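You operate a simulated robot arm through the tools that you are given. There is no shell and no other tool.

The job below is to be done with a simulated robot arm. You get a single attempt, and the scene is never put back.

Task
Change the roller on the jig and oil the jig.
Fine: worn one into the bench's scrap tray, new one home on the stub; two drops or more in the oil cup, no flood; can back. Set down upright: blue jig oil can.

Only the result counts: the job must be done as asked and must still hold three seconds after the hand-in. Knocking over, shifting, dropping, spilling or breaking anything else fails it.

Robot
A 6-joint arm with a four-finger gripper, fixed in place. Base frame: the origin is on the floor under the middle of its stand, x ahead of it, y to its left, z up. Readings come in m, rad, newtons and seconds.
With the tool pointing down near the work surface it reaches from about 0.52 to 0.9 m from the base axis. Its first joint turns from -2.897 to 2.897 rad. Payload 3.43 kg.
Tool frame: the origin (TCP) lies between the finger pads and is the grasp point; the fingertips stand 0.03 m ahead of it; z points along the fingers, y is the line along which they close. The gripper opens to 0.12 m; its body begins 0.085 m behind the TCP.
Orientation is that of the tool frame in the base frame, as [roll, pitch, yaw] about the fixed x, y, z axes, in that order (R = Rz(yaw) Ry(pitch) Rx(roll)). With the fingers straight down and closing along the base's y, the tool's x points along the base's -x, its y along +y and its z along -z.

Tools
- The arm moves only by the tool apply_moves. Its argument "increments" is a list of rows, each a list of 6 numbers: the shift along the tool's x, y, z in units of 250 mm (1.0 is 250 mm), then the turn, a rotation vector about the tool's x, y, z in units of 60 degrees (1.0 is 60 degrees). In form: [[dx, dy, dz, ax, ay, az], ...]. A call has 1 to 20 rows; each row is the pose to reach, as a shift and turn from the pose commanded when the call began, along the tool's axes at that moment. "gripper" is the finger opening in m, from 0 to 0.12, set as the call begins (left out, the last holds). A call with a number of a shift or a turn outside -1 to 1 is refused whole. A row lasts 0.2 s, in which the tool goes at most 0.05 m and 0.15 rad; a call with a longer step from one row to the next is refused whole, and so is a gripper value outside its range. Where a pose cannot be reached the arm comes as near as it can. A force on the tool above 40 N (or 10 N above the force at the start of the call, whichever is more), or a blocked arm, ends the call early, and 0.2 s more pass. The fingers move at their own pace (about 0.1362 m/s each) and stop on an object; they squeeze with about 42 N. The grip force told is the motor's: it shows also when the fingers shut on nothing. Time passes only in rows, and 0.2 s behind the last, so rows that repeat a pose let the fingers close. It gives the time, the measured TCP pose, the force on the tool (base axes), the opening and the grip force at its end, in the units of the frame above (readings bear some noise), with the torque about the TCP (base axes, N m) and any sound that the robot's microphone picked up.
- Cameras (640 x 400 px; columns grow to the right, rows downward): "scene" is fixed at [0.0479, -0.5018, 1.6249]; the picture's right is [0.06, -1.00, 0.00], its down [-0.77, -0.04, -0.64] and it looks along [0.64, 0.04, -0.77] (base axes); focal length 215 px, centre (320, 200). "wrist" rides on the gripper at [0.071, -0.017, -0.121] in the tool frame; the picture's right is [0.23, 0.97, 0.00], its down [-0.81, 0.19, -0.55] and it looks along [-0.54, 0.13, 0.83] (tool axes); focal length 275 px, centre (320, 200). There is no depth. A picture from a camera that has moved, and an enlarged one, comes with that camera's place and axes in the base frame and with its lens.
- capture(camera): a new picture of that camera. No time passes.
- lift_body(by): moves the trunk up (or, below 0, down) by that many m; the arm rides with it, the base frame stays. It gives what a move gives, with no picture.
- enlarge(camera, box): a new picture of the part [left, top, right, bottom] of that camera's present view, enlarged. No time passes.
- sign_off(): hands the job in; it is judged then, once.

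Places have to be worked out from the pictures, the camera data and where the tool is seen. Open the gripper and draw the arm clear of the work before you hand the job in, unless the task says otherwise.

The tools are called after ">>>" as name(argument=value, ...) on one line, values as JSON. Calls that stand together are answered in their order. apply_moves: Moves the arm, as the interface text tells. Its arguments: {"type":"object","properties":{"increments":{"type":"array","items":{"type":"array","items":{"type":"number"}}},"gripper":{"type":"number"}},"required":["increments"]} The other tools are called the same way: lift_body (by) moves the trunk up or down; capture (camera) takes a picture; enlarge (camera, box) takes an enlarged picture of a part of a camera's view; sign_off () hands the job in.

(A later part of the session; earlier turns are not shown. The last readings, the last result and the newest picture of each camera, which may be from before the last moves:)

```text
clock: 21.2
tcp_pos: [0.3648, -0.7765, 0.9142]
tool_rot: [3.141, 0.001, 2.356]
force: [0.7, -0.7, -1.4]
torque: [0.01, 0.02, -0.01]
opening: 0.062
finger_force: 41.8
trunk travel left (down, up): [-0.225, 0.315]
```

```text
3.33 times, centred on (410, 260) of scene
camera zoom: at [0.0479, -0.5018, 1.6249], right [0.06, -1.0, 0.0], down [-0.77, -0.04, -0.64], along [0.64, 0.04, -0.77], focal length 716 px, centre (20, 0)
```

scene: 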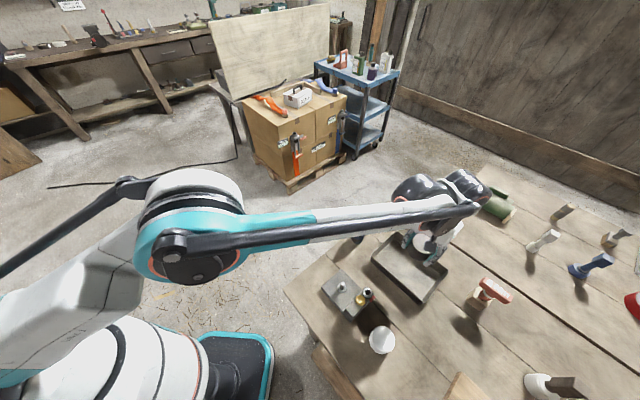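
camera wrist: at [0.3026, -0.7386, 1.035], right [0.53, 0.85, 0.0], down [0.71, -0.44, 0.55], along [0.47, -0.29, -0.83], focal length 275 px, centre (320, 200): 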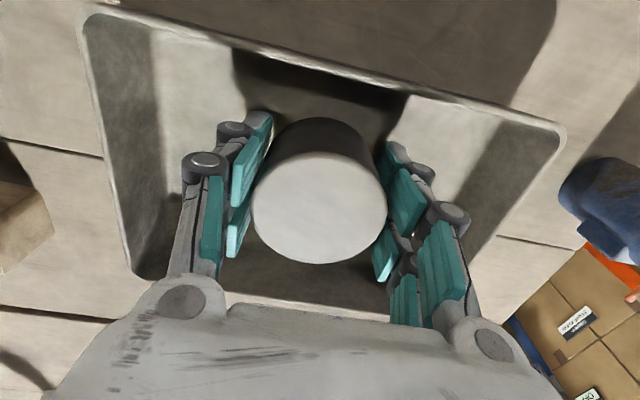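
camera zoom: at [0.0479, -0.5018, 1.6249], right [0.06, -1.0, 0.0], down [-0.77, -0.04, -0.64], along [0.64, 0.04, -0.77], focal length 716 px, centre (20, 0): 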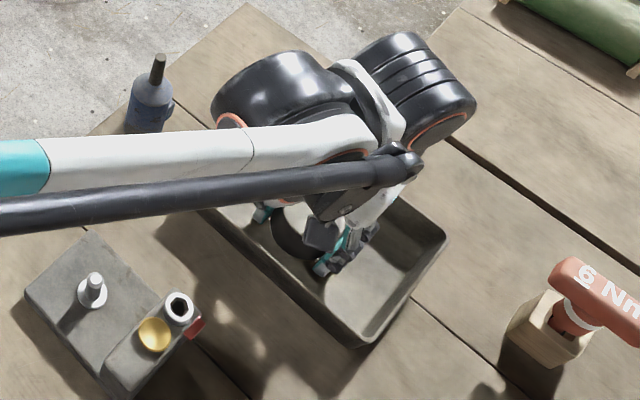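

>>> apply_moves(increments=[[0, 0, 0.008, 0, 0, 0], [0, 0, 0.016, 0, 0, 0], [0, 0, 0.024, 0, 0, 0], [0, 0, 0.032, 0, 0, 0], [0, 0, 0.04, 0, 0, 0], [0, 0, 0.04, 0, 0, 0]])

```text
clock: 22.6
tcp_pos: [0.3629, -0.7766, 0.9038]
tool_rot: [3.142, 0.0, 2.357]
force: [-0.8, 0.5, -1.6]
torque: [0.0, 0.01, -0.01]
opening: 0.0618
finger_force: 41.8
trunk travel left (down, up): [-0.225, 0.315]
```

No contact yet; I go down a few mm more in small steps.

>>> apply_moves(increments=[[0, 0, 0.006, 0, 0, 0], [0, 0, 0.012, 0, 0, 0], [0, 0, 0.016, 0, 0, 0], [0, 0, 0.016, 0, 0, 0]])

>>> enlarge(camera="wrist", box=[60, 0, 580, 320])

```text
clock: 23.6
tcp_pos: [0.3628, -0.7772, 0.9006]
tool_rot: [-3.14, 0.0, 2.357]
force: [0.6, 0.1, -2.5]
torque: [-0.01, -0.03, 0.01]
opening: 0.0619
finger_force: 42.0
trunk travel left (down, up): [-0.225, 0.315]
```

```text
1.23 times, centred on (320, 160) of wrist
camera zoom: at [0.3015, -0.7394, 1.021], right [0.53, 0.85, 0.0], down [0.71, -0.44, 0.55], along [0.47, -0.29, -0.83], focal length 339 px, centre (320, 249)
```

zoom: 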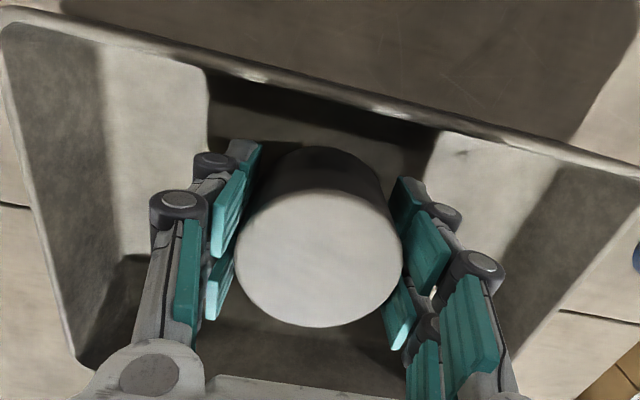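

>>> apply_moves(increments=[[0, 0, 0.006, 0, 0, 0], [0, 0, 0.012, 0, 0, 0], [0, 0, 0.016, 0, 0, 0], [0, 0, 0.016, 0, 0, 0]])

>>> apply_moves(increments=[[0, 0, 0.006, 0, 0, 0], [0, 0, 0.012, 0, 0, 0], [0, 0, 0.012, 0, 0, 0]])

```text
clock: 24.6
tcp_pos: [0.3626, -0.777, 0.8976]
tool_rot: [3.141, -0.002, 2.357]
force: [-0.2, -0.2, -2.3]
torque: [0.01, -0.01, 0.0]
opening: 0.0617
finger_force: 42.3
trunk travel left (down, up): [-0.225, 0.315]
```

```text
clock: 25.4
tcp_pos: [0.3624, -0.7768, 0.8954]
tool_rot: [3.141, 0.001, 2.356]
force: [-0.6, -0.4, -1.4]
torque: [0.03, -0.02, 0.0]
opening: 0.0619
finger_force: 42.0
trunk travel left (down, up): [-0.225, 0.315]
```

>>> apply_moves(increments=[[0, 0, 0.006, 0, 0, 0], [0, 0, 0.012, 0, 0, 0], [0, 0, 0.012, 0, 0, 0]])

>>> capture(camera="wrist")

>>> enlarge(camera="scene", box=[350, 200, 470, 320])

```text
clock: 26.2
tcp_pos: [0.3627, -0.7773, 0.8917]
tool_rot: [3.14, 0.0, 2.356]
force: [3.1, -2.7, 5.5]
torque: [-0.09, -0.03, 0.02]
opening: 0.0617
finger_force: 42.3
trunk travel left (down, up): [-0.225, 0.315]
```

```text
taken
camera wrist: at [0.3015, -0.7385, 1.0128], right [0.53, 0.85, 0.0], down [0.71, -0.44, 0.55], along [0.47, -0.29, -0.83], focal length 275 px, centre (320, 200)
```

wrist: 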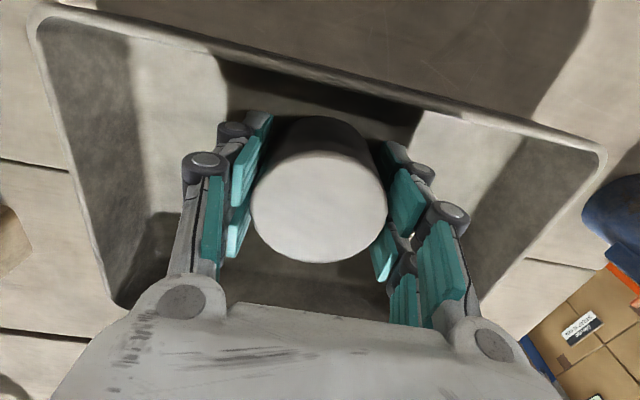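

```text
3.33 times, centred on (410, 260) of scene
camera zoom: at [0.0479, -0.5018, 1.6249], right [0.06, -1.0, 0.0], down [-0.77, -0.04, -0.64], along [0.64, 0.04, -0.77], focal length 716 px, centre (20, 0)
```

zoom: 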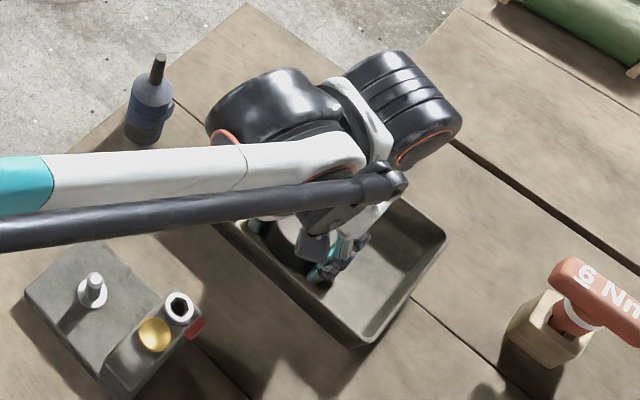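

Contact with a sideways component – the roller bottom edge probably touches the near sloped wall. I lift slightly, shift 15 mm toward the tray centre, and lower again.

>>> apply_moves(increments=[[0, 0, -0.02, 0, 0, 0], [0, 0, -0.04, 0, 0, 0], [-0.03, 0, -0.04, 0, 0, 0], [-0.06, 0, -0.04, 0, 0, 0], [-0.06, 0, -0.02, 0, 0, 0], [-0.06, 0, -0.01, 0, 0, 0], [-0.06, 0, -0.01, 0, 0, 0]])

>>> apply_moves(increments=[[0, 0, 0.004, 0, 0, 0], [0, 0, 0.008, 0, 0, 0], [0, 0, 0.012, 0, 0, 0], [0, 0, 0.012, 0, 0, 0]])

```text
clock: 27.8
tcp_pos: [0.3723, -0.7885, 0.8935]
tool_rot: [3.14, 0.0, 2.357]
force: [-0.4, 0.6, -1.7]
torque: [-0.03, 0.02, 0.02]
opening: 0.0616
finger_force: 41.9
trunk travel left (down, up): [-0.225, 0.315]
```

```text
clock: 28.8
tcp_pos: [0.3752, -0.7884, 0.8917]
tool_rot: [-3.141, -0.001, 2.357]
force: [-1.1, -0.4, 5.6]
torque: [-0.02, 0.06, 0.0]
opening: 0.0615
finger_force: 42.0
trunk travel left (down, up): [-0.225, 0.315]
```

Now clean vertical contact with the tray floor. I release the worn roller.

>>> apply_moves(increments=[[0, 0, 0, 0, 0, 0], [0, 0, 0, 0, 0, 0], [0, 0, 0, 0, 0, 0]], gripper=0.09)

>>> capture(camera="wrist")

```text
clock: 29.6
tcp_pos: [0.3746, -0.7886, 0.8904]
tool_rot: [3.14, 0.002, 2.356]
force: [-0.2, -0.7, 0.7]
torque: [-0.02, 0.03, -0.02]
opening: 0.0898
finger_force: 0.1
trunk travel left (down, up): [-0.225, 0.315]
```

```text
taken
camera wrist: at [0.3127, -0.7509, 1.0122], right [0.53, 0.85, 0.0], down [0.71, -0.44, 0.55], along [0.47, -0.29, -0.83], focal length 275 px, centre (320, 200)
```

wrist: 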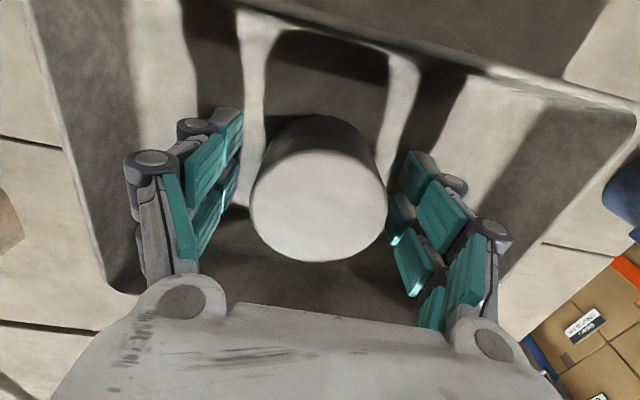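

Released upright in the tray. I raise straight up and then return over the jig with yaw -135° to view the stub.

>>> apply_moves(increments=[[0, 0, -0.06, 0, 0, 0], [0, 0, -0.2, 0, 0, 0], [0, 0, -0.38, 0, 0, 0], [0, 0, -0.56, 0, 0, 0], [0, 0, -0.72, 0, 0, 0], [0.11, 0.05, -0.72, 0, 0, -0.1], [0.22, 0.1, -0.72, 0, 0, -0.2], [0.33, 0.15, -0.72, 0, 0, -0.3], [0.44, 0.2, -0.72, 0, 0, -0.4], [0.55, 0.25, -0.72, 0, 0, -0.5], [0.66, 0.3, -0.72, 0, 0, -0.6], [0.78, 0.35, -0.72, 0, 0, -0.7], [0.887, 0.4, -0.72, 0, 0, -0.8], [0.887, 0.4, -0.72, 0, 0, -0.8]])

>>> apply_moves(increments=[[0, 0, 0, 0, 0, -0.12], [0, 0, 0, 0, 0, -0.24], [0, 0, 0, 0, 0, -0.36], [0, 0, 0, 0, 0, -0.48], [0, 0, 0, 0, 0, -0.6], [0, 0, 0, 0, 0, -0.7], [0, 0, 0, 0, 0, -0.7]])

>>> capture(camera="wrist")

>>> capture(camera="scene")

```text
clock: 32.6
tcp_pos: [0.2907, -0.5592, 1.0683]
tool_rot: [-3.141, 0.001, -3.088]
force: [-0.4, 0.4, -0.1]
torque: [-0.04, -0.02, -0.01]
opening: 0.0902
finger_force: 0.0
trunk travel left (down, up): [-0.225, 0.315]
```

```text
clock: 34.2
tcp_pos: [0.2892, -0.5601, 1.0711]
tool_rot: [-3.141, -0.001, -2.355]
force: [0.1, -0.1, -0.1]
torque: [-0.02, 0.01, 0.02]
opening: 0.0898
finger_force: 0.1
trunk travel left (down, up): [-0.225, 0.315]
```

```text
taken
camera wrist: at [0.2507, -0.6227, 1.1916], right [-0.85, 0.52, 0.0], down [0.44, 0.71, 0.55], along [0.29, 0.47, -0.83], focal length 275 px, centre (320, 200)
```

wrist: 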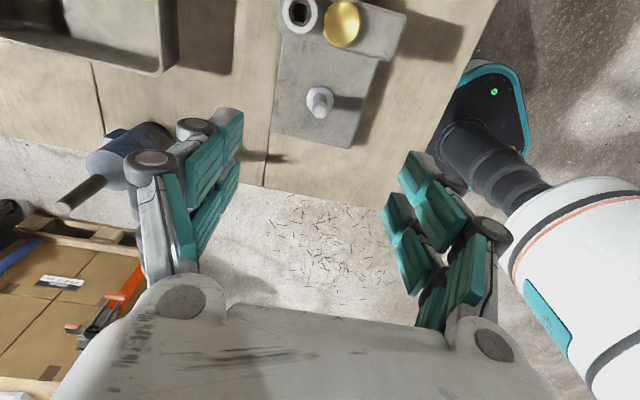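

```text
taken
```

scene: 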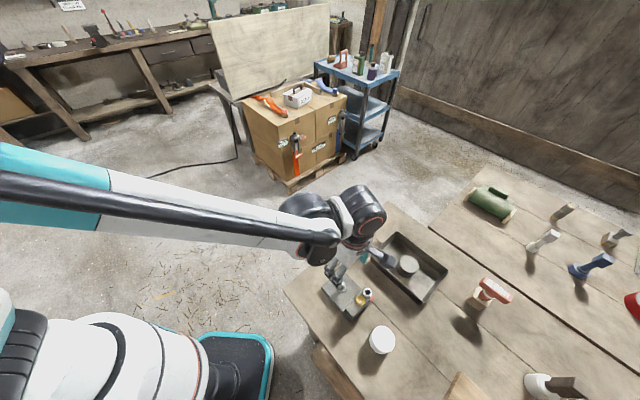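

The worn roller is in the tray. I enlarge the stub and the tray for detail.

>>> enlarge(camera="wrist", box=[260, 50, 390, 150])

>>> enlarge(camera="scene", box=[360, 220, 460, 310])

>>> enlarge(camera="scene", box=[310, 260, 410, 370])

```text
4.00 times, centred on (325, 100) of wrist
camera zoom: at [0.2507, -0.6227, 1.1916], right [-0.85, 0.52, 0.0], down [0.44, 0.71, 0.55], along [0.29, 0.47, -0.83], focal length 1101 px, centre (300, 600)
```

zoom: 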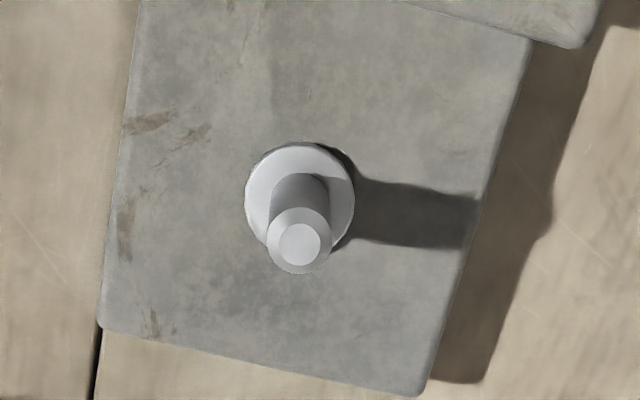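

```text
4.44 times, centred on (410, 265) of scene
camera zoom: at [0.0479, -0.5018, 1.6249], right [0.06, -1.0, 0.0], down [-0.77, -0.04, -0.64], along [0.64, 0.04, -0.77], focal length 954 px, centre (-80, -89)
```

zoom: 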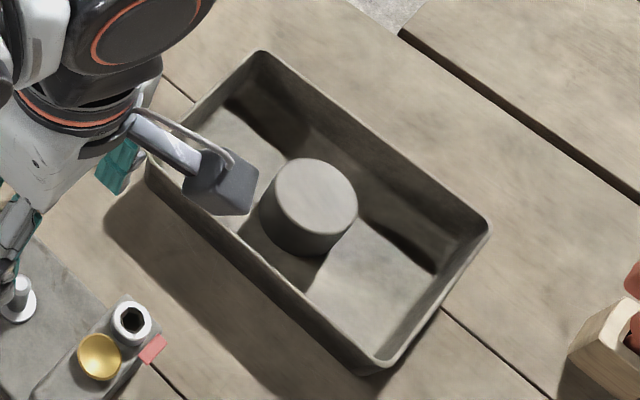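

```text
3.64 times, centred on (360, 315) of scene
camera zoom: at [0.0479, -0.5018, 1.6249], right [0.06, -1.0, 0.0], down [-0.77, -0.04, -0.64], along [0.64, 0.04, -0.77], focal length 781 px, centre (174, -218)
```

zoom: 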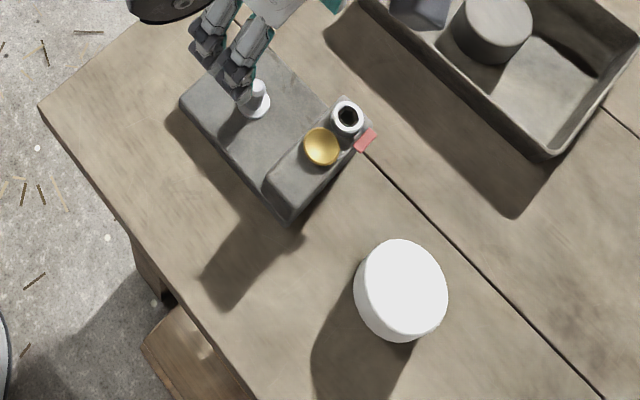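

Stub is at about (0.289,-0.561), a chamfered ~16 mm pin. Now I move above the white cylinder (new roller) near (0.148,-0.673) with the same yaw.

>>> apply_moves(increments=[[0.12, 0.013, 0, 0, 0, 0], [0.24, 0.027, 0, 0, 0, 0], [0.36, 0.04, 0, 0, 0, 0], [0.48, 0.053, 0, 0, 0, 0], [0.6, 0.067, 0, 0, 0, 0], [0.719, 0.08, 0, 0, 0, 0], [0.719, 0.08, 0, 0, 0, 0]])

>>> capture(camera="wrist")

>>> enlarge(camera="wrist", box=[250, 20, 410, 170])

```text
clock: 35.8
tcp_pos: [0.1455, -0.6764, 1.0715]
tool_rot: [-3.141, -0.001, -2.356]
force: [-1.4, -0.3, 0.2]
torque: [0.02, -0.02, -0.02]
opening: 0.0901
finger_force: 0.1
trunk travel left (down, up): [-0.225, 0.315]
```

```text
taken
camera wrist: at [0.1063, -0.7382, 1.192], right [-0.85, 0.53, 0.0], down [0.44, 0.71, 0.55], along [0.29, 0.47, -0.83], focal length 275 px, centre (320, 200)
```

wrist: 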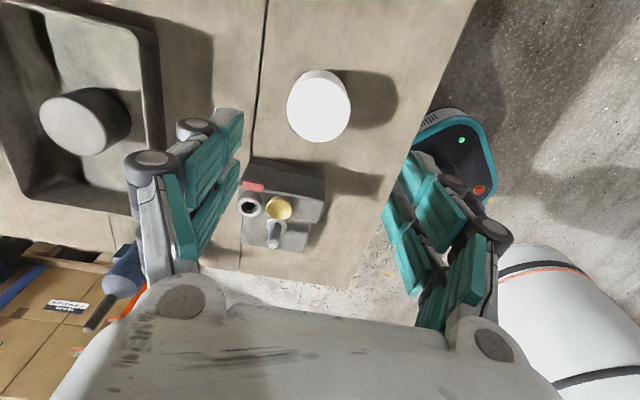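

```text
2.67 times, centred on (330, 95) of wrist
camera zoom: at [0.1063, -0.7382, 1.192], right [-0.85, 0.53, 0.0], down [0.44, 0.71, 0.55], along [0.29, 0.47, -0.83], focal length 734 px, centre (293, 480)
```

zoom: 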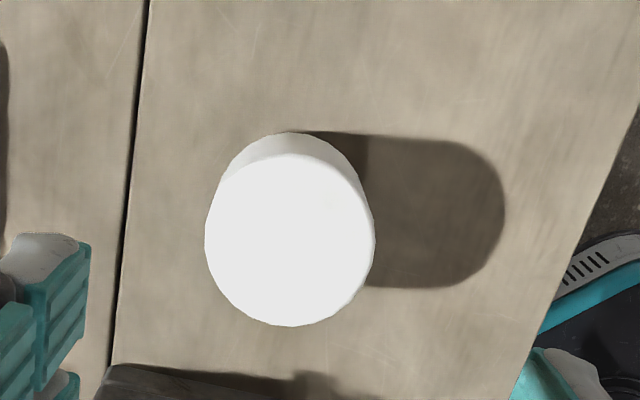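

White roller top centre about (0.148,-0.672), z≈0.911. I correct and descend around it.

>>> apply_moves(increments=[[-0.01, 0.003, 0.13, 0, 0, 0], [-0.019, 0.005, 0.26, 0, 0, 0], [-0.019, 0.005, 0.39, 0, 0, 0], [-0.019, 0.005, 0.5, 0, 0, 0], [-0.019, 0.005, 0.58, 0, 0, 0], [-0.019, 0.005, 0.64, 0, 0, 0], [-0.019, 0.005, 0.68, 0, 0, 0], [-0.019, 0.005, 0.68, 0, 0, 0]])

>>> capture(camera="wrist")

```text
clock: 37.6
tcp_pos: [0.1497, -0.67, 0.9001]
tool_rot: [3.14, 0.001, -2.356]
force: [-0.1, -0.4, -0.3]
torque: [-0.01, -0.02, -0.01]
opening: 0.0899
finger_force: 0.1
trunk travel left (down, up): [-0.225, 0.315]
```

```text
taken
camera wrist: at [0.1117, -0.7317, 1.0207], right [-0.85, 0.53, 0.0], down [0.44, 0.71, 0.55], along [0.29, 0.47, -0.83], focal length 275 px, centre (320, 200)
```

wrist: 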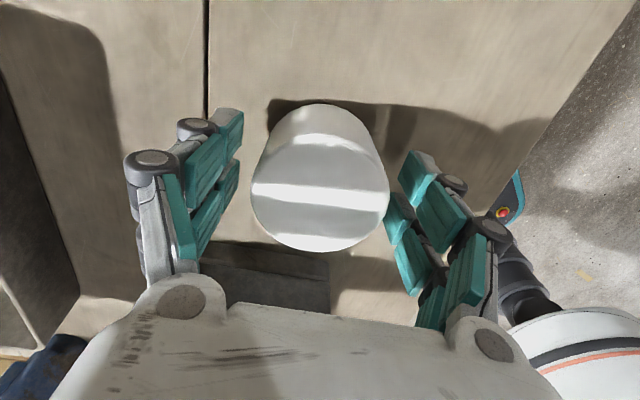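

Roller is nearly centred (~2 mm in tool +x). I correct, lower to grip height, and close.

>>> apply_moves(increments=[[0.004, 0, 0.012, 0, 0, 0], [0.008, 0, 0.022, 0, 0, 0], [0.008, 0, 0.022, 0, 0, 0]], gripper=0.078)

>>> apply_moves(increments=[[0, 0, 0, 0, 0, 0], [0, 0, 0, 0, 0, 0], [0, 0, 0, 0, 0, 0], [0, 0, 0, 0, 0, 0]], gripper=0.05)

>>> capture(camera="wrist")

```text
clock: 38.4
tcp_pos: [0.1482, -0.6709, 0.8941]
tool_rot: [-3.141, 0.001, -2.356]
force: [-0.1, -0.5, 0.1]
torque: [-0.01, -0.02, 0.02]
opening: 0.078
finger_force: 0.0
trunk travel left (down, up): [-0.225, 0.315]
```

```text
clock: 39.4
tcp_pos: [0.1477, -0.6706, 0.8943]
tool_rot: [-3.14, 0.001, -2.358]
force: [0.8, -0.2, 0.4]
torque: [0.0, -0.07, 0.02]
opening: 0.0608
finger_force: 42.2
trunk travel left (down, up): [-0.225, 0.315]
```

```text
taken
camera wrist: at [0.1098, -0.7339, 1.0155], right [-0.85, 0.53, 0.0], down [0.44, 0.71, 0.55], along [0.29, 0.47, -0.83], focal length 275 px, centre (320, 200)
```

wrist: 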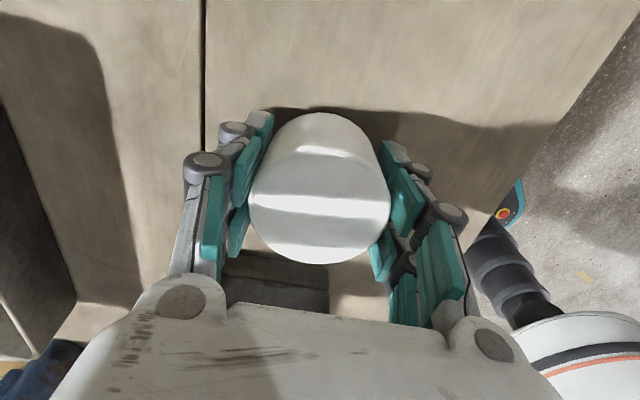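

Gripped at 60.8 mm. I enlarge to measure where the roller sits in the hand.

>>> enlarge(camera="wrist", box=[230, 100, 410, 280])

```text
2.22 times, centred on (320, 190) of wrist
camera zoom: at [0.1098, -0.7339, 1.0155], right [-0.85, 0.53, 0.0], down [0.44, 0.71, 0.55], along [0.29, 0.47, -0.83], focal length 612 px, centre (320, 222)
```

zoom: 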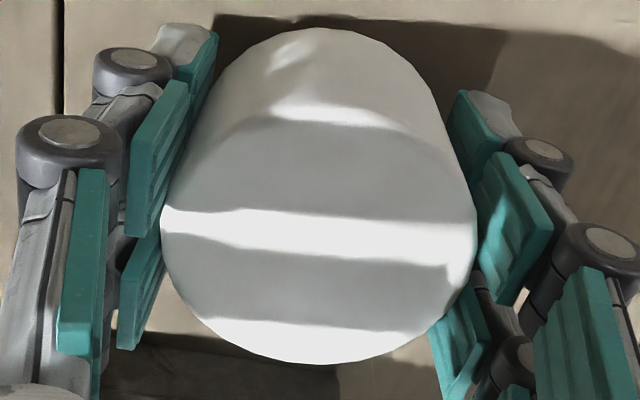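

Roller is centred in the hand within ~1 mm. I lift it to z≈1.02 and check it's held.

>>> apply_moves(increments=[[0, 0, -0.02, 0, 0, 0], [0, 0, -0.06, 0, 0, 0], [0, 0, -0.14, 0, 0, 0], [0, 0, -0.26, 0, 0, 0], [0, 0, -0.38, 0, 0, 0], [0, 0, -0.504, 0, 0, 0], [0, 0, -0.504, 0, 0, 0]])

>>> capture(camera="wrist")

>>> enlarge(camera="scene", box=[310, 240, 430, 360])

```text
clock: 41.0
tcp_pos: [0.1491, -0.671, 1.0214]
tool_rot: [3.141, -0.001, -2.356]
force: [-1.0, 0.6, -0.8]
torque: [-0.01, -0.02, 0.03]
opening: 0.0608
finger_force: 41.9
trunk travel left (down, up): [-0.225, 0.315]
```

```text
taken
camera wrist: at [0.1106, -0.7338, 1.1422], right [-0.85, 0.53, 0.0], down [0.44, 0.71, 0.55], along [0.29, 0.47, -0.83], focal length 275 px, centre (320, 200)
```

wrist: 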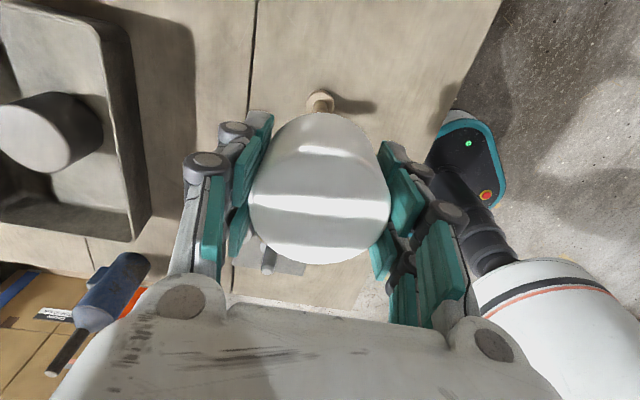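

```text
3.33 times, centred on (370, 300) of scene
camera zoom: at [0.0479, -0.5018, 1.6249], right [0.06, -1.0, 0.0], down [-0.77, -0.04, -0.64], along [0.64, 0.04, -0.77], focal length 716 px, centre (153, -133)
```

zoom: 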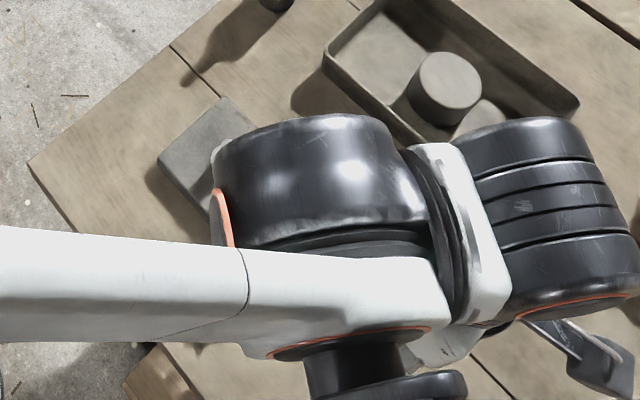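

The new roller came off a wooden storage peg, so it has a bore below. I carry it above the stub.

>>> apply_moves(increments=[[-0.1, -0.012, 0, 0, 0, 0], [-0.22, -0.026, 0, 0, 0, 0], [-0.34, -0.04, 0, 0, 0, 0], [-0.46, -0.055, 0, 0, 0, 0], [-0.58, -0.069, 0, 0, 0, 0], [-0.704, -0.0834, 0, 0, 0, 0], [-0.704, -0.0834, 0, 0, 0, 0], [-0.704, -0.0834, 0, 0, 0, 0]])

>>> apply_moves(increments=[[0, 0, 0, 0, 0, 0]])

>>> apply_moves(increments=[[0, 0, 0, 0, 0, 0]])

>>> capture(camera="wrist")

>>> enlarge(camera="scene", box=[310, 250, 390, 330])

```text
clock: 42.8
tcp_pos: [0.2859, -0.5631, 1.0225]
tool_rot: [-3.141, 0.001, -2.355]
force: [-0.5, 0.5, -2.7]
torque: [-0.01, -0.03, -0.01]
opening: 0.0605
finger_force: 41.9
trunk travel left (down, up): [-0.225, 0.315]
```

```text
clock: 43.2
tcp_pos: [0.2865, -0.5623, 1.0228]
tool_rot: [3.141, -0.001, -2.357]
force: [-0.7, 0.1, -1.9]
torque: [0.0, -0.04, -0.02]
opening: 0.0607
finger_force: 42.0
trunk travel left (down, up): [-0.225, 0.315]
```

```text
clock: 43.6
tcp_pos: [0.2864, -0.5622, 1.0232]
tool_rot: [-3.141, -0.001, -2.358]
force: [-0.1, 0.2, -0.6]
torque: [-0.01, 0.01, 0.0]
opening: 0.0606
finger_force: 41.9
trunk travel left (down, up): [-0.225, 0.315]
```

```text
taken
camera wrist: at [0.2482, -0.6249, 1.1434], right [-0.85, 0.53, 0.0], down [0.44, 0.71, 0.55], along [0.29, 0.47, -0.83], focal length 275 px, centre (320, 200)
```

wrist: 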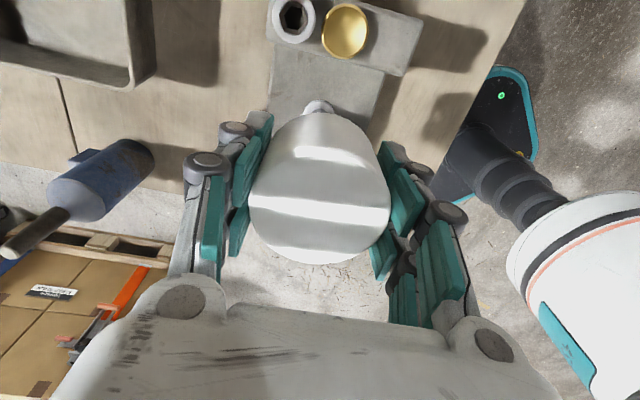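

```text
5.00 times, centred on (350, 290) of scene
camera zoom: at [0.0479, -0.5018, 1.6249], right [0.06, -1.0, 0.0], down [-0.77, -0.04, -0.64], along [0.64, 0.04, -0.77], focal length 1074 px, centre (170, -250)
```

zoom: 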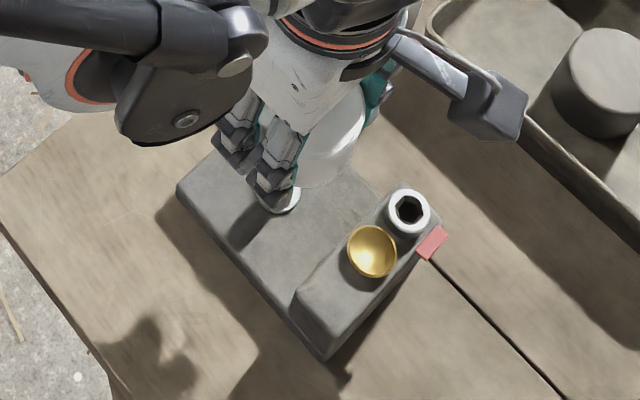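

>>> enlarge(camera="wrist", box=[270, 70, 370, 150])

```text
5.00 times, centred on (320, 110) of wrist
camera zoom: at [0.2482, -0.6249, 1.1434], right [-0.85, 0.53, 0.0], down [0.44, 0.71, 0.55], along [0.29, 0.47, -0.83], focal length 1376 px, centre (320, 650)
```

zoom: 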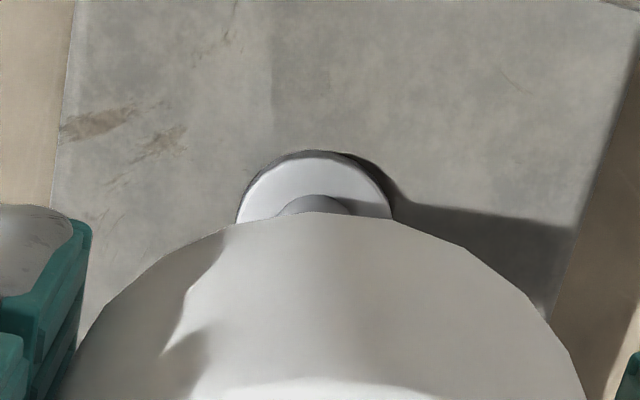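

Stub relative to the hand is about 3 mm toward tool -x. I correct and lower to just above the pin tip.

>>> apply_moves(increments=[[-0.006, -0.001, 0.06, 0, 0, 0], [-0.011, -0.002, 0.12, 0, 0, 0], [-0.011, -0.002, 0.17, 0, 0, 0], [-0.011, -0.002, 0.2, 0, 0, 0], [-0.011, -0.002, 0.2, 0, 0, 0]])

>>> apply_moves(increments=[[0, 0, 0, 0, 0, 0]])

>>> capture(camera="wrist")

>>> enlarge(camera="wrist", box=[270, 70, 370, 150])

>>> enlarge(camera="scene", box=[320, 250, 380, 310])

```text
clock: 44.8
tcp_pos: [0.2911, -0.5598, 0.9719]
tool_rot: [3.142, 0.001, -2.356]
force: [-0.1, -0.4, -1.6]
torque: [-0.03, 0.0, -0.02]
opening: 0.0606
finger_force: 42.3
trunk travel left (down, up): [-0.225, 0.315]
```

```text
clock: 45.2
tcp_pos: [0.2905, -0.5606, 0.9719]
tool_rot: [3.14, -0.001, -2.358]
force: [-0.1, -0.7, -1.1]
torque: [0.01, 0.01, 0.03]
opening: 0.0606
finger_force: 41.9
trunk travel left (down, up): [-0.225, 0.315]
```

```text
taken
camera wrist: at [0.2521, -0.6237, 1.0925], right [-0.85, 0.53, 0.0], down [0.44, 0.71, 0.55], along [0.29, 0.47, -0.83], focal length 275 px, centre (320, 200)
```

wrist: 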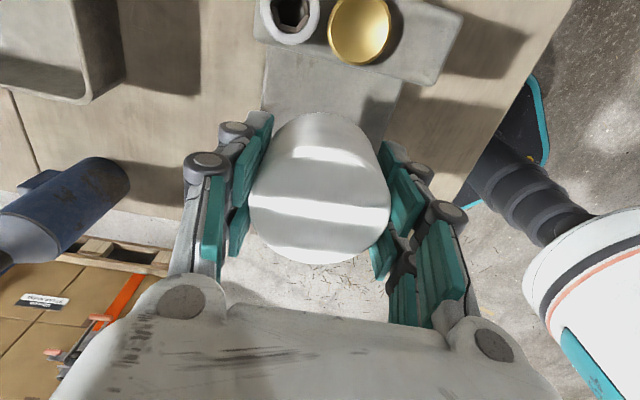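

```text
5.00 times, centred on (320, 110) of wrist
camera zoom: at [0.2521, -0.6237, 1.0925], right [-0.85, 0.53, 0.0], down [0.44, 0.71, 0.55], along [0.29, 0.47, -0.83], focal length 1376 px, centre (320, 650)
```

zoom: 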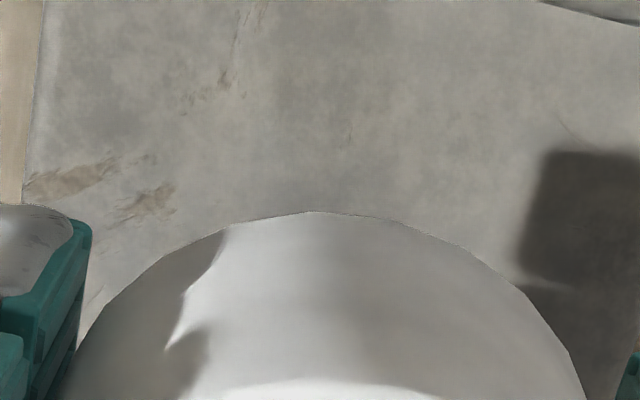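

```text
6.67 times, centred on (350, 280) of scene
camera zoom: at [0.0479, -0.5018, 1.6249], right [0.06, -1.0, 0.0], down [-0.77, -0.04, -0.64], along [0.64, 0.04, -0.77], focal length 1432 px, centre (120, -333)
```

zoom: 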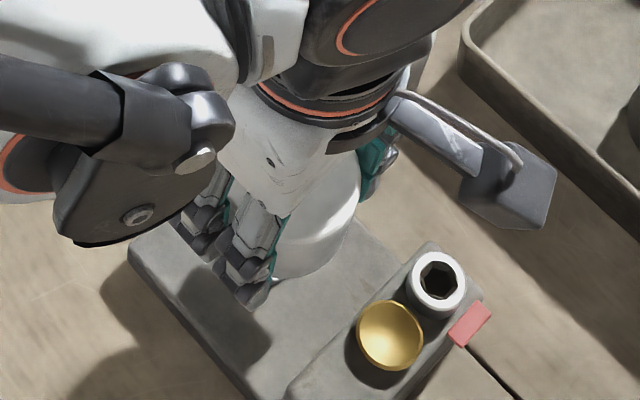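

Roller seems about 1.5–2 mm short toward tool +x after the move. I make a small correction and begin a slow descent watching forces.

>>> apply_moves(increments=[[0.007, 0.004, 0, 0, 0, 0], [0.007, 0.004, 0.01, 0, 0, 0], [0.007, 0.004, 0.02, 0, 0, 0], [0.007, 0.004, 0.02, 0, 0, 0]])

>>> apply_moves(increments=[[0, 0, 0, 0, 0, 0]])

```text
clock: 46.2
tcp_pos: [0.2884, -0.561, 0.967]
tool_rot: [-3.141, -0.001, -2.356]
force: [-0.1, -0.1, -2.1]
torque: [0.01, -0.01, 0.01]
opening: 0.0605
finger_force: 41.9
trunk travel left (down, up): [-0.225, 0.315]
```

```text
clock: 46.6
tcp_pos: [0.2875, -0.561, 0.9668]
tool_rot: [-3.141, 0.0, -2.357]
force: [-0.2, -1.0, -1.4]
torque: [0.01, 0.01, -0.01]
opening: 0.0606
finger_force: 41.5
trunk travel left (down, up): [-0.225, 0.315]
```

Now at (0.288,-0.561), matching the target. I lower step by step.

>>> apply_moves(increments=[[0, 0, 0.01, 0, 0, 0], [0, 0, 0.02, 0, 0, 0], [0, 0, 0.03, 0, 0, 0], [0, 0, 0.04, 0, 0, 0], [0, 0, 0.04, 0, 0, 0]])

>>> apply_moves(increments=[[0, 0, 0.01, 0, 0, 0], [0, 0, 0.02, 0, 0, 0], [0, 0, 0.02, 0, 0, 0]])

```text
clock: 47.8
tcp_pos: [0.2875, -0.5612, 0.9556]
tool_rot: [-3.139, 0.001, -2.356]
force: [0.4, 0.5, -1.2]
torque: [0.0, 0.01, 0.02]
opening: 0.0606
finger_force: 42.5
trunk travel left (down, up): [-0.225, 0.315]
```

```text
clock: 48.6
tcp_pos: [0.2879, -0.562, 0.9513]
tool_rot: [3.141, -0.001, -2.357]
force: [-0.4, 0.5, -2.0]
torque: [0.01, 0.03, 0.0]
opening: 0.0606
finger_force: 41.7
trunk travel left (down, up): [-0.225, 0.315]
```

No contact so far, so the pin is probably entering the bore. I continue down gently.

>>> apply_moves(increments=[[0, 0, 0.01, 0, 0, 0], [0, 0, 0.02, 0, 0, 0], [0, 0, 0.03, 0, 0, 0], [0, 0, 0.04, 0, 0, 0], [0, 0, 0.04, 0, 0, 0]])

>>> apply_moves(increments=[[0, 0, 0.01, 0, 0, 0], [0, 0, 0.02, 0, 0, 0], [0, 0, 0.03, 0, 0, 0], [0, 0, 0.04, 0, 0, 0], [0, 0, 0.04, 0, 0, 0]])

>>> capture(camera="wrist")

>>> enlarge(camera="scene", box=[320, 250, 380, 310])

```text
clock: 49.8
tcp_pos: [0.2889, -0.5597, 0.9422]
tool_rot: [-3.141, 0.0, -2.356]
force: [9.4, 4.1, 16.4]
torque: [0.2, -0.32, -0.06]
opening: 0.0607
finger_force: 41.5
trunk travel left (down, up): [-0.225, 0.315]
```

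```text
clock: 51.0
tcp_pos: [0.2904, -0.5595, 0.9315]
tool_rot: [-3.141, -0.001, -2.357]
force: [15.2, 13.7, 4.1]
torque: [0.21, -0.24, -0.01]
opening: 0.0605
finger_force: 42.0
trunk travel left (down, up): [-0.225, 0.315]
```

```text
taken
camera wrist: at [0.2513, -0.6224, 1.0517], right [-0.85, 0.53, 0.0], down [0.44, 0.71, 0.55], along [0.29, 0.47, -0.83], focal length 275 px, centre (320, 200)
```

wrist: 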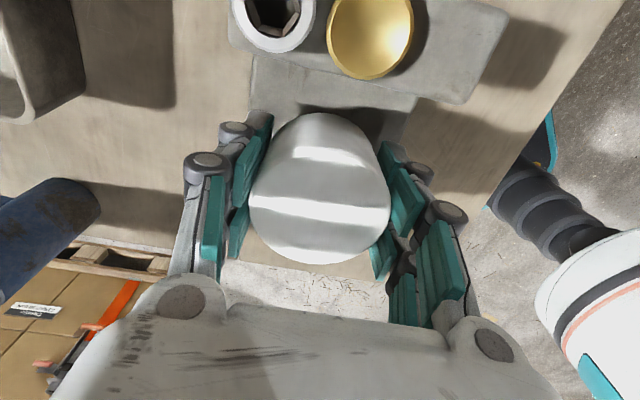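

```text
6.67 times, centred on (350, 280) of scene
camera zoom: at [0.0479, -0.5018, 1.6249], right [0.06, -1.0, 0.0], down [-0.77, -0.04, -0.64], along [0.64, 0.04, -0.77], focal length 1432 px, centre (120, -333)
```

zoom: 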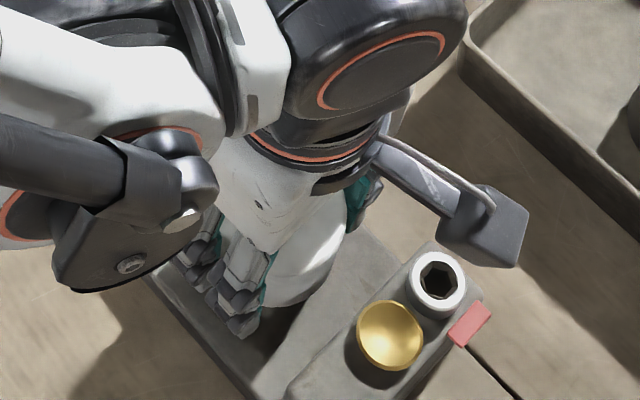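

Pin has entered the bore; side force (15,14) N shows the hand is ~3 mm too far along tool +x. I shift by -3 mm to relax it.

>>> apply_moves(increments=[[-0.004, 0, 0, 0, 0, 0], [-0.008, 0, 0, 0, 0, 0], [-0.012, 0, 0, 0, 0, 0], [-0.012, 0, 0, 0, 0, 0]])

>>> apply_moves(increments=[[0, 0, 0, 0, 0, 0]])

```text
clock: 52.0
tcp_pos: [0.2898, -0.5596, 0.9311]
tool_rot: [3.141, -0.002, -2.358]
force: [0.5, 1.8, -2.0]
torque: [0.02, -0.02, 0.02]
opening: 0.0607
finger_force: 41.5
trunk travel left (down, up): [-0.225, 0.315]
```

```text
clock: 52.4
tcp_pos: [0.289, -0.5595, 0.932]
tool_rot: [-3.141, -0.001, -2.356]
force: [0.1, 0.7, -2.1]
torque: [0.01, 0.01, 0.01]
opening: 0.0603
finger_force: 42.1
trunk travel left (down, up): [-0.225, 0.315]
```

Side force is gone. I continue lowering until it seats.

>>> apply_moves(increments=[[0, 0, 0.01, 0, 0, 0], [0, 0, 0.02, 0, 0, 0], [0, 0, 0.03, 0, 0, 0], [0, 0, 0.04, 0, 0, 0], [0, 0, 0.04, 0, 0, 0]])

>>> apply_moves(increments=[[0, 0, 0.01, 0, 0, 0], [0, 0, 0.02, 0, 0, 0], [0, 0, 0.02, 0, 0, 0]])

```text
clock: 53.6
tcp_pos: [0.2901, -0.5574, 0.9203]
tool_rot: [-3.141, -0.001, -2.355]
force: [0.3, 0.9, -1.8]
torque: [0.03, -0.06, 0.0]
opening: 0.0604
finger_force: 42.0
trunk travel left (down, up): [-0.225, 0.315]
```

```text
clock: 54.4
tcp_pos: [0.29, -0.5592, 0.9154]
tool_rot: [-3.142, 0.001, -2.356]
force: [-0.4, 0.1, -1.4]
torque: [-0.01, 0.04, -0.02]
opening: 0.0605
finger_force: 41.8
trunk travel left (down, up): [-0.225, 0.315]
```

>>> apply_moves(increments=[[0, 0, 0.006, 0, 0, 0], [0, 0, 0.012, 0, 0, 0], [0, 0, 0.012, 0, 0, 0]])

>>> capture(camera="wrist")

```text
clock: 55.2
tcp_pos: [0.2898, -0.5581, 0.9129]
tool_rot: [-3.141, 0.0, -2.356]
force: [-0.1, -1.8, -1.1]
torque: [0.01, 0.03, 0.01]
opening: 0.0605
finger_force: 42.0
trunk travel left (down, up): [-0.225, 0.315]
```

```text
taken
camera wrist: at [0.2521, -0.6205, 1.0335], right [-0.85, 0.53, 0.0], down [0.44, 0.71, 0.55], along [0.29, 0.47, -0.83], focal length 275 px, centre (320, 200)
```

wrist: 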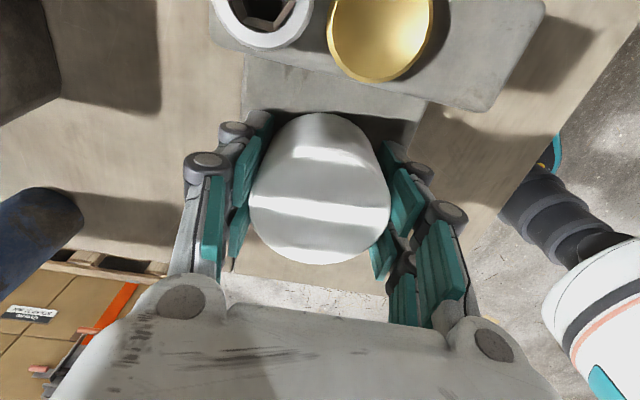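

>>> apply_moves(increments=[[0, 0, 0.006, 0, 0, 0], [0, 0, 0.012, 0, 0, 0], [0, 0, 0.012, 0, 0, 0]])

>>> apply_moves(increments=[[0, 0, 0.006, 0, 0, 0], [0, 0, 0.012, 0, 0, 0], [0, 0, 0.012, 0, 0, 0]])

```text
clock: 56.0
tcp_pos: [0.29, -0.5574, 0.9112]
tool_rot: [-3.14, -0.001, -2.355]
force: [-0.5, -3.8, 6.5]
torque: [-0.2, -0.02, -0.02]
opening: 0.0607
finger_force: 42.1
trunk travel left (down, up): [-0.225, 0.315]
```

```text
clock: 56.6
tcp_pos: [0.2903, -0.5574, 0.9109]
tool_rot: [-3.141, -0.002, -2.356]
force: [0.2, 0.6, 21.4]
torque: [0.31, 0.12, -0.04]
opening: 0.0607
finger_force: 41.6
trunk travel left (down, up): [-0.225, 0.315]
stopped in row 2: the force on the tool passed its limit at 45 N (the readings are from after the stop); the commanded pose is now the measured one
```

It seated firmly at TCP z≈0.911. I release and inspect.

>>> apply_moves(increments=[[0, 0, 0, 0, 0, 0], [0, 0, 0, 0, 0, 0], [0, 0, 0, 0, 0, 0]], gripper=0.088)

>>> capture(camera="wrist")

>>> enlarge(camera="scene", box=[320, 250, 380, 310])

```text
clock: 57.4
tcp_pos: [0.2897, -0.5588, 0.9086]
tool_rot: [-3.14, 0.001, -2.356]
force: [0.0, 0.8, -0.2]
torque: [0.0, 0.01, 0.05]
opening: 0.0879
finger_force: 0.0
trunk travel left (down, up): [-0.225, 0.315]
```

```text
taken
camera wrist: at [0.2522, -0.6207, 1.0294], right [-0.85, 0.53, 0.0], down [0.44, 0.71, 0.55], along [0.29, 0.47, -0.83], focal length 275 px, centre (320, 200)
```

wrist: 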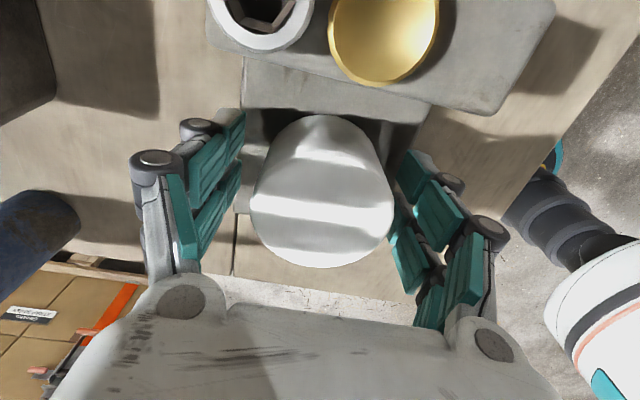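

```text
6.67 times, centred on (350, 280) of scene
camera zoom: at [0.0479, -0.5018, 1.6249], right [0.06, -1.0, 0.0], down [-0.77, -0.04, -0.64], along [0.64, 0.04, -0.77], focal length 1432 px, centre (120, -333)
```

zoom: 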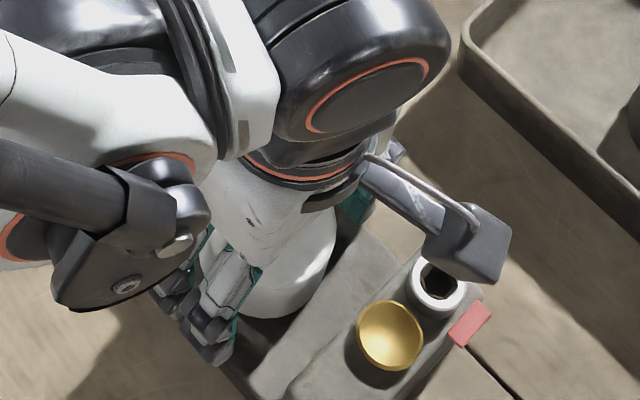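

Released. I rise straight up and check the seated new roller.

>>> apply_moves(increments=[[0, 0, -0.04, 0, 0, 0], [0, 0, -0.12, 0, 0, 0], [0, 0, -0.24, 0, 0, 0], [0, 0, -0.4, 0, 0, 0], [0, 0, -0.56, 0, 0, 0], [0, 0, -0.7, 0, 0, 0], [0, 0, -0.75, 0, 0, 0], [0, 0, -0.75, 0, 0, 0]])

>>> capture(camera="wrist")

>>> enlarge(camera="wrist", box=[250, 0, 410, 150])

>>> capture(camera="scene")

```text
clock: 59.2
tcp_pos: [0.2918, -0.5565, 1.0951]
tool_rot: [-3.14, 0.001, -2.356]
force: [0.4, 0.4, -0.6]
torque: [0.0, -0.02, 0.01]
opening: 0.0879
finger_force: 0.1
trunk travel left (down, up): [-0.225, 0.315]
```

```text
taken
camera wrist: at [0.2537, -0.6196, 1.2159], right [-0.85, 0.53, 0.0], down [0.44, 0.71, 0.55], along [0.29, 0.47, -0.83], focal length 275 px, centre (320, 200)
```

wrist: 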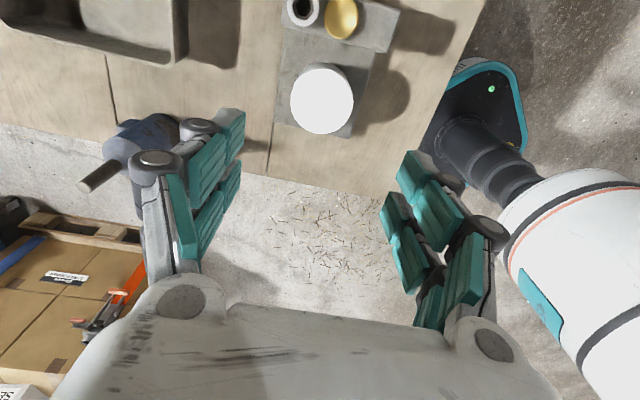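

```text
2.67 times, centred on (330, 75) of wrist
camera zoom: at [0.2537, -0.6196, 1.2159], right [-0.85, 0.53, 0.0], down [0.44, 0.71, 0.55], along [0.29, 0.47, -0.83], focal length 734 px, centre (293, 533)
```

zoom: 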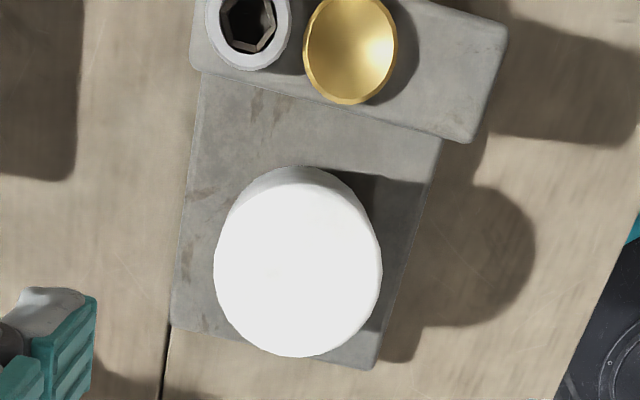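

```text
taken
```

scene: 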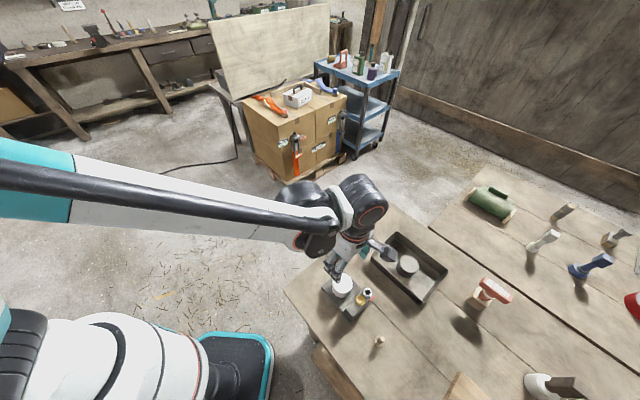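

The new roller is home on the stub. Next is the oil can: I turn the tool (x pointing away from base) and move to free space in front of the can, before tilting the hand.

>>> apply_moves(increments=[[-0.1, -0.004, -0.03, 0, 0, -0.11], [-0.2, -0.008, -0.06, 0, 0, -0.22], [-0.3, -0.012, -0.09, 0, 0, -0.33], [-0.4, -0.016, -0.12, 0, 0, -0.44], [-0.5, -0.02, -0.14, 0, 0, -0.55], [-0.6, -0.025, -0.14, 0, 0, -0.66], [-0.7, -0.029, -0.14, 0, 0, -0.77], [-0.8, -0.033, -0.14, 0, 0, -0.88], [-0.805, -0.033, -0.14, 0, 0, -0.967], [-0.805, -0.033, -0.14, 0, 0, -0.967]], gripper=0.075)

>>> apply_moves(increments=[[0, 0, 0, 0, 0.12, 0], [0, 0, 0, 0, 0.24, 0], [0, 0, 0, 0, 0.36, 0], [0, 0, 0, 0, 0.48, 0], [0, 0, 0, 0, 0.6, 0], [0, 0, 0, 0, 0.72, 0], [0, 0, 0, 0, 0.84, 0], [0, 0, 0, 0, 0.917, 0], [0, 0, 0, 0, 0.917, 0]])

>>> capture(camera="wrist")

>>> capture(camera="scene")

```text
clock: 61.4
tcp_pos: [0.4359, -0.4218, 1.1319]
tool_rot: [-3.141, -0.002, -1.342]
force: [-0.3, -0.2, 0.3]
torque: [-0.02, -0.02, 0.0]
opening: 0.0749
finger_force: 0.1
trunk travel left (down, up): [-0.225, 0.315]
```

```text
clock: 63.4
tcp_pos: [0.438, -0.4212, 1.1315]
tool_rot: [-3.141, -0.963, -1.343]
force: [-0.7, -0.2, 0.5]
torque: [-0.02, 0.02, 0.01]
opening: 0.075
finger_force: 0.1
trunk travel left (down, up): [-0.225, 0.315]
```

```text
taken
camera wrist: at [0.4417, -0.361, 1.2587], right [-0.92, -0.35, 0.19], down [-0.39, 0.85, -0.35], along [-0.04, -0.4, -0.92], focal length 275 px, centre (320, 200)
```

wrist: 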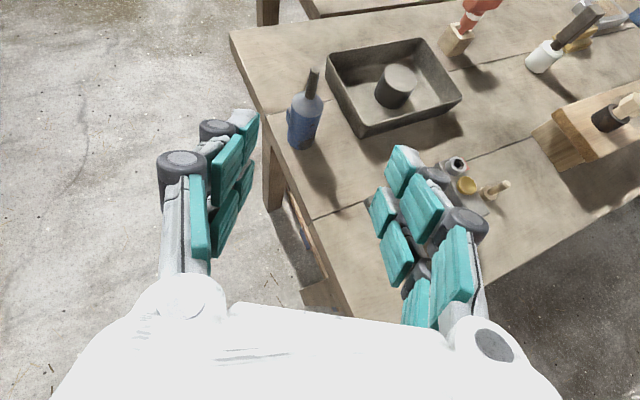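

```text
taken
```

scene: 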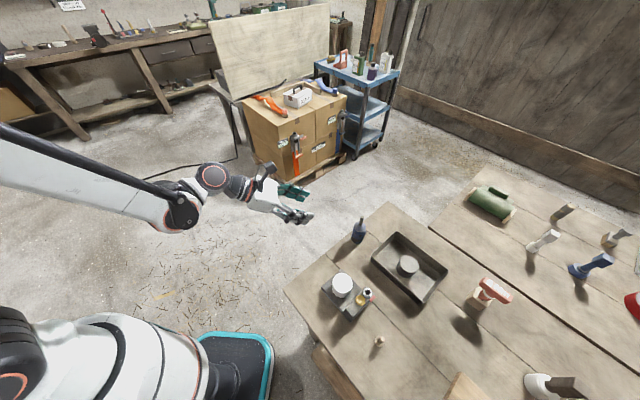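

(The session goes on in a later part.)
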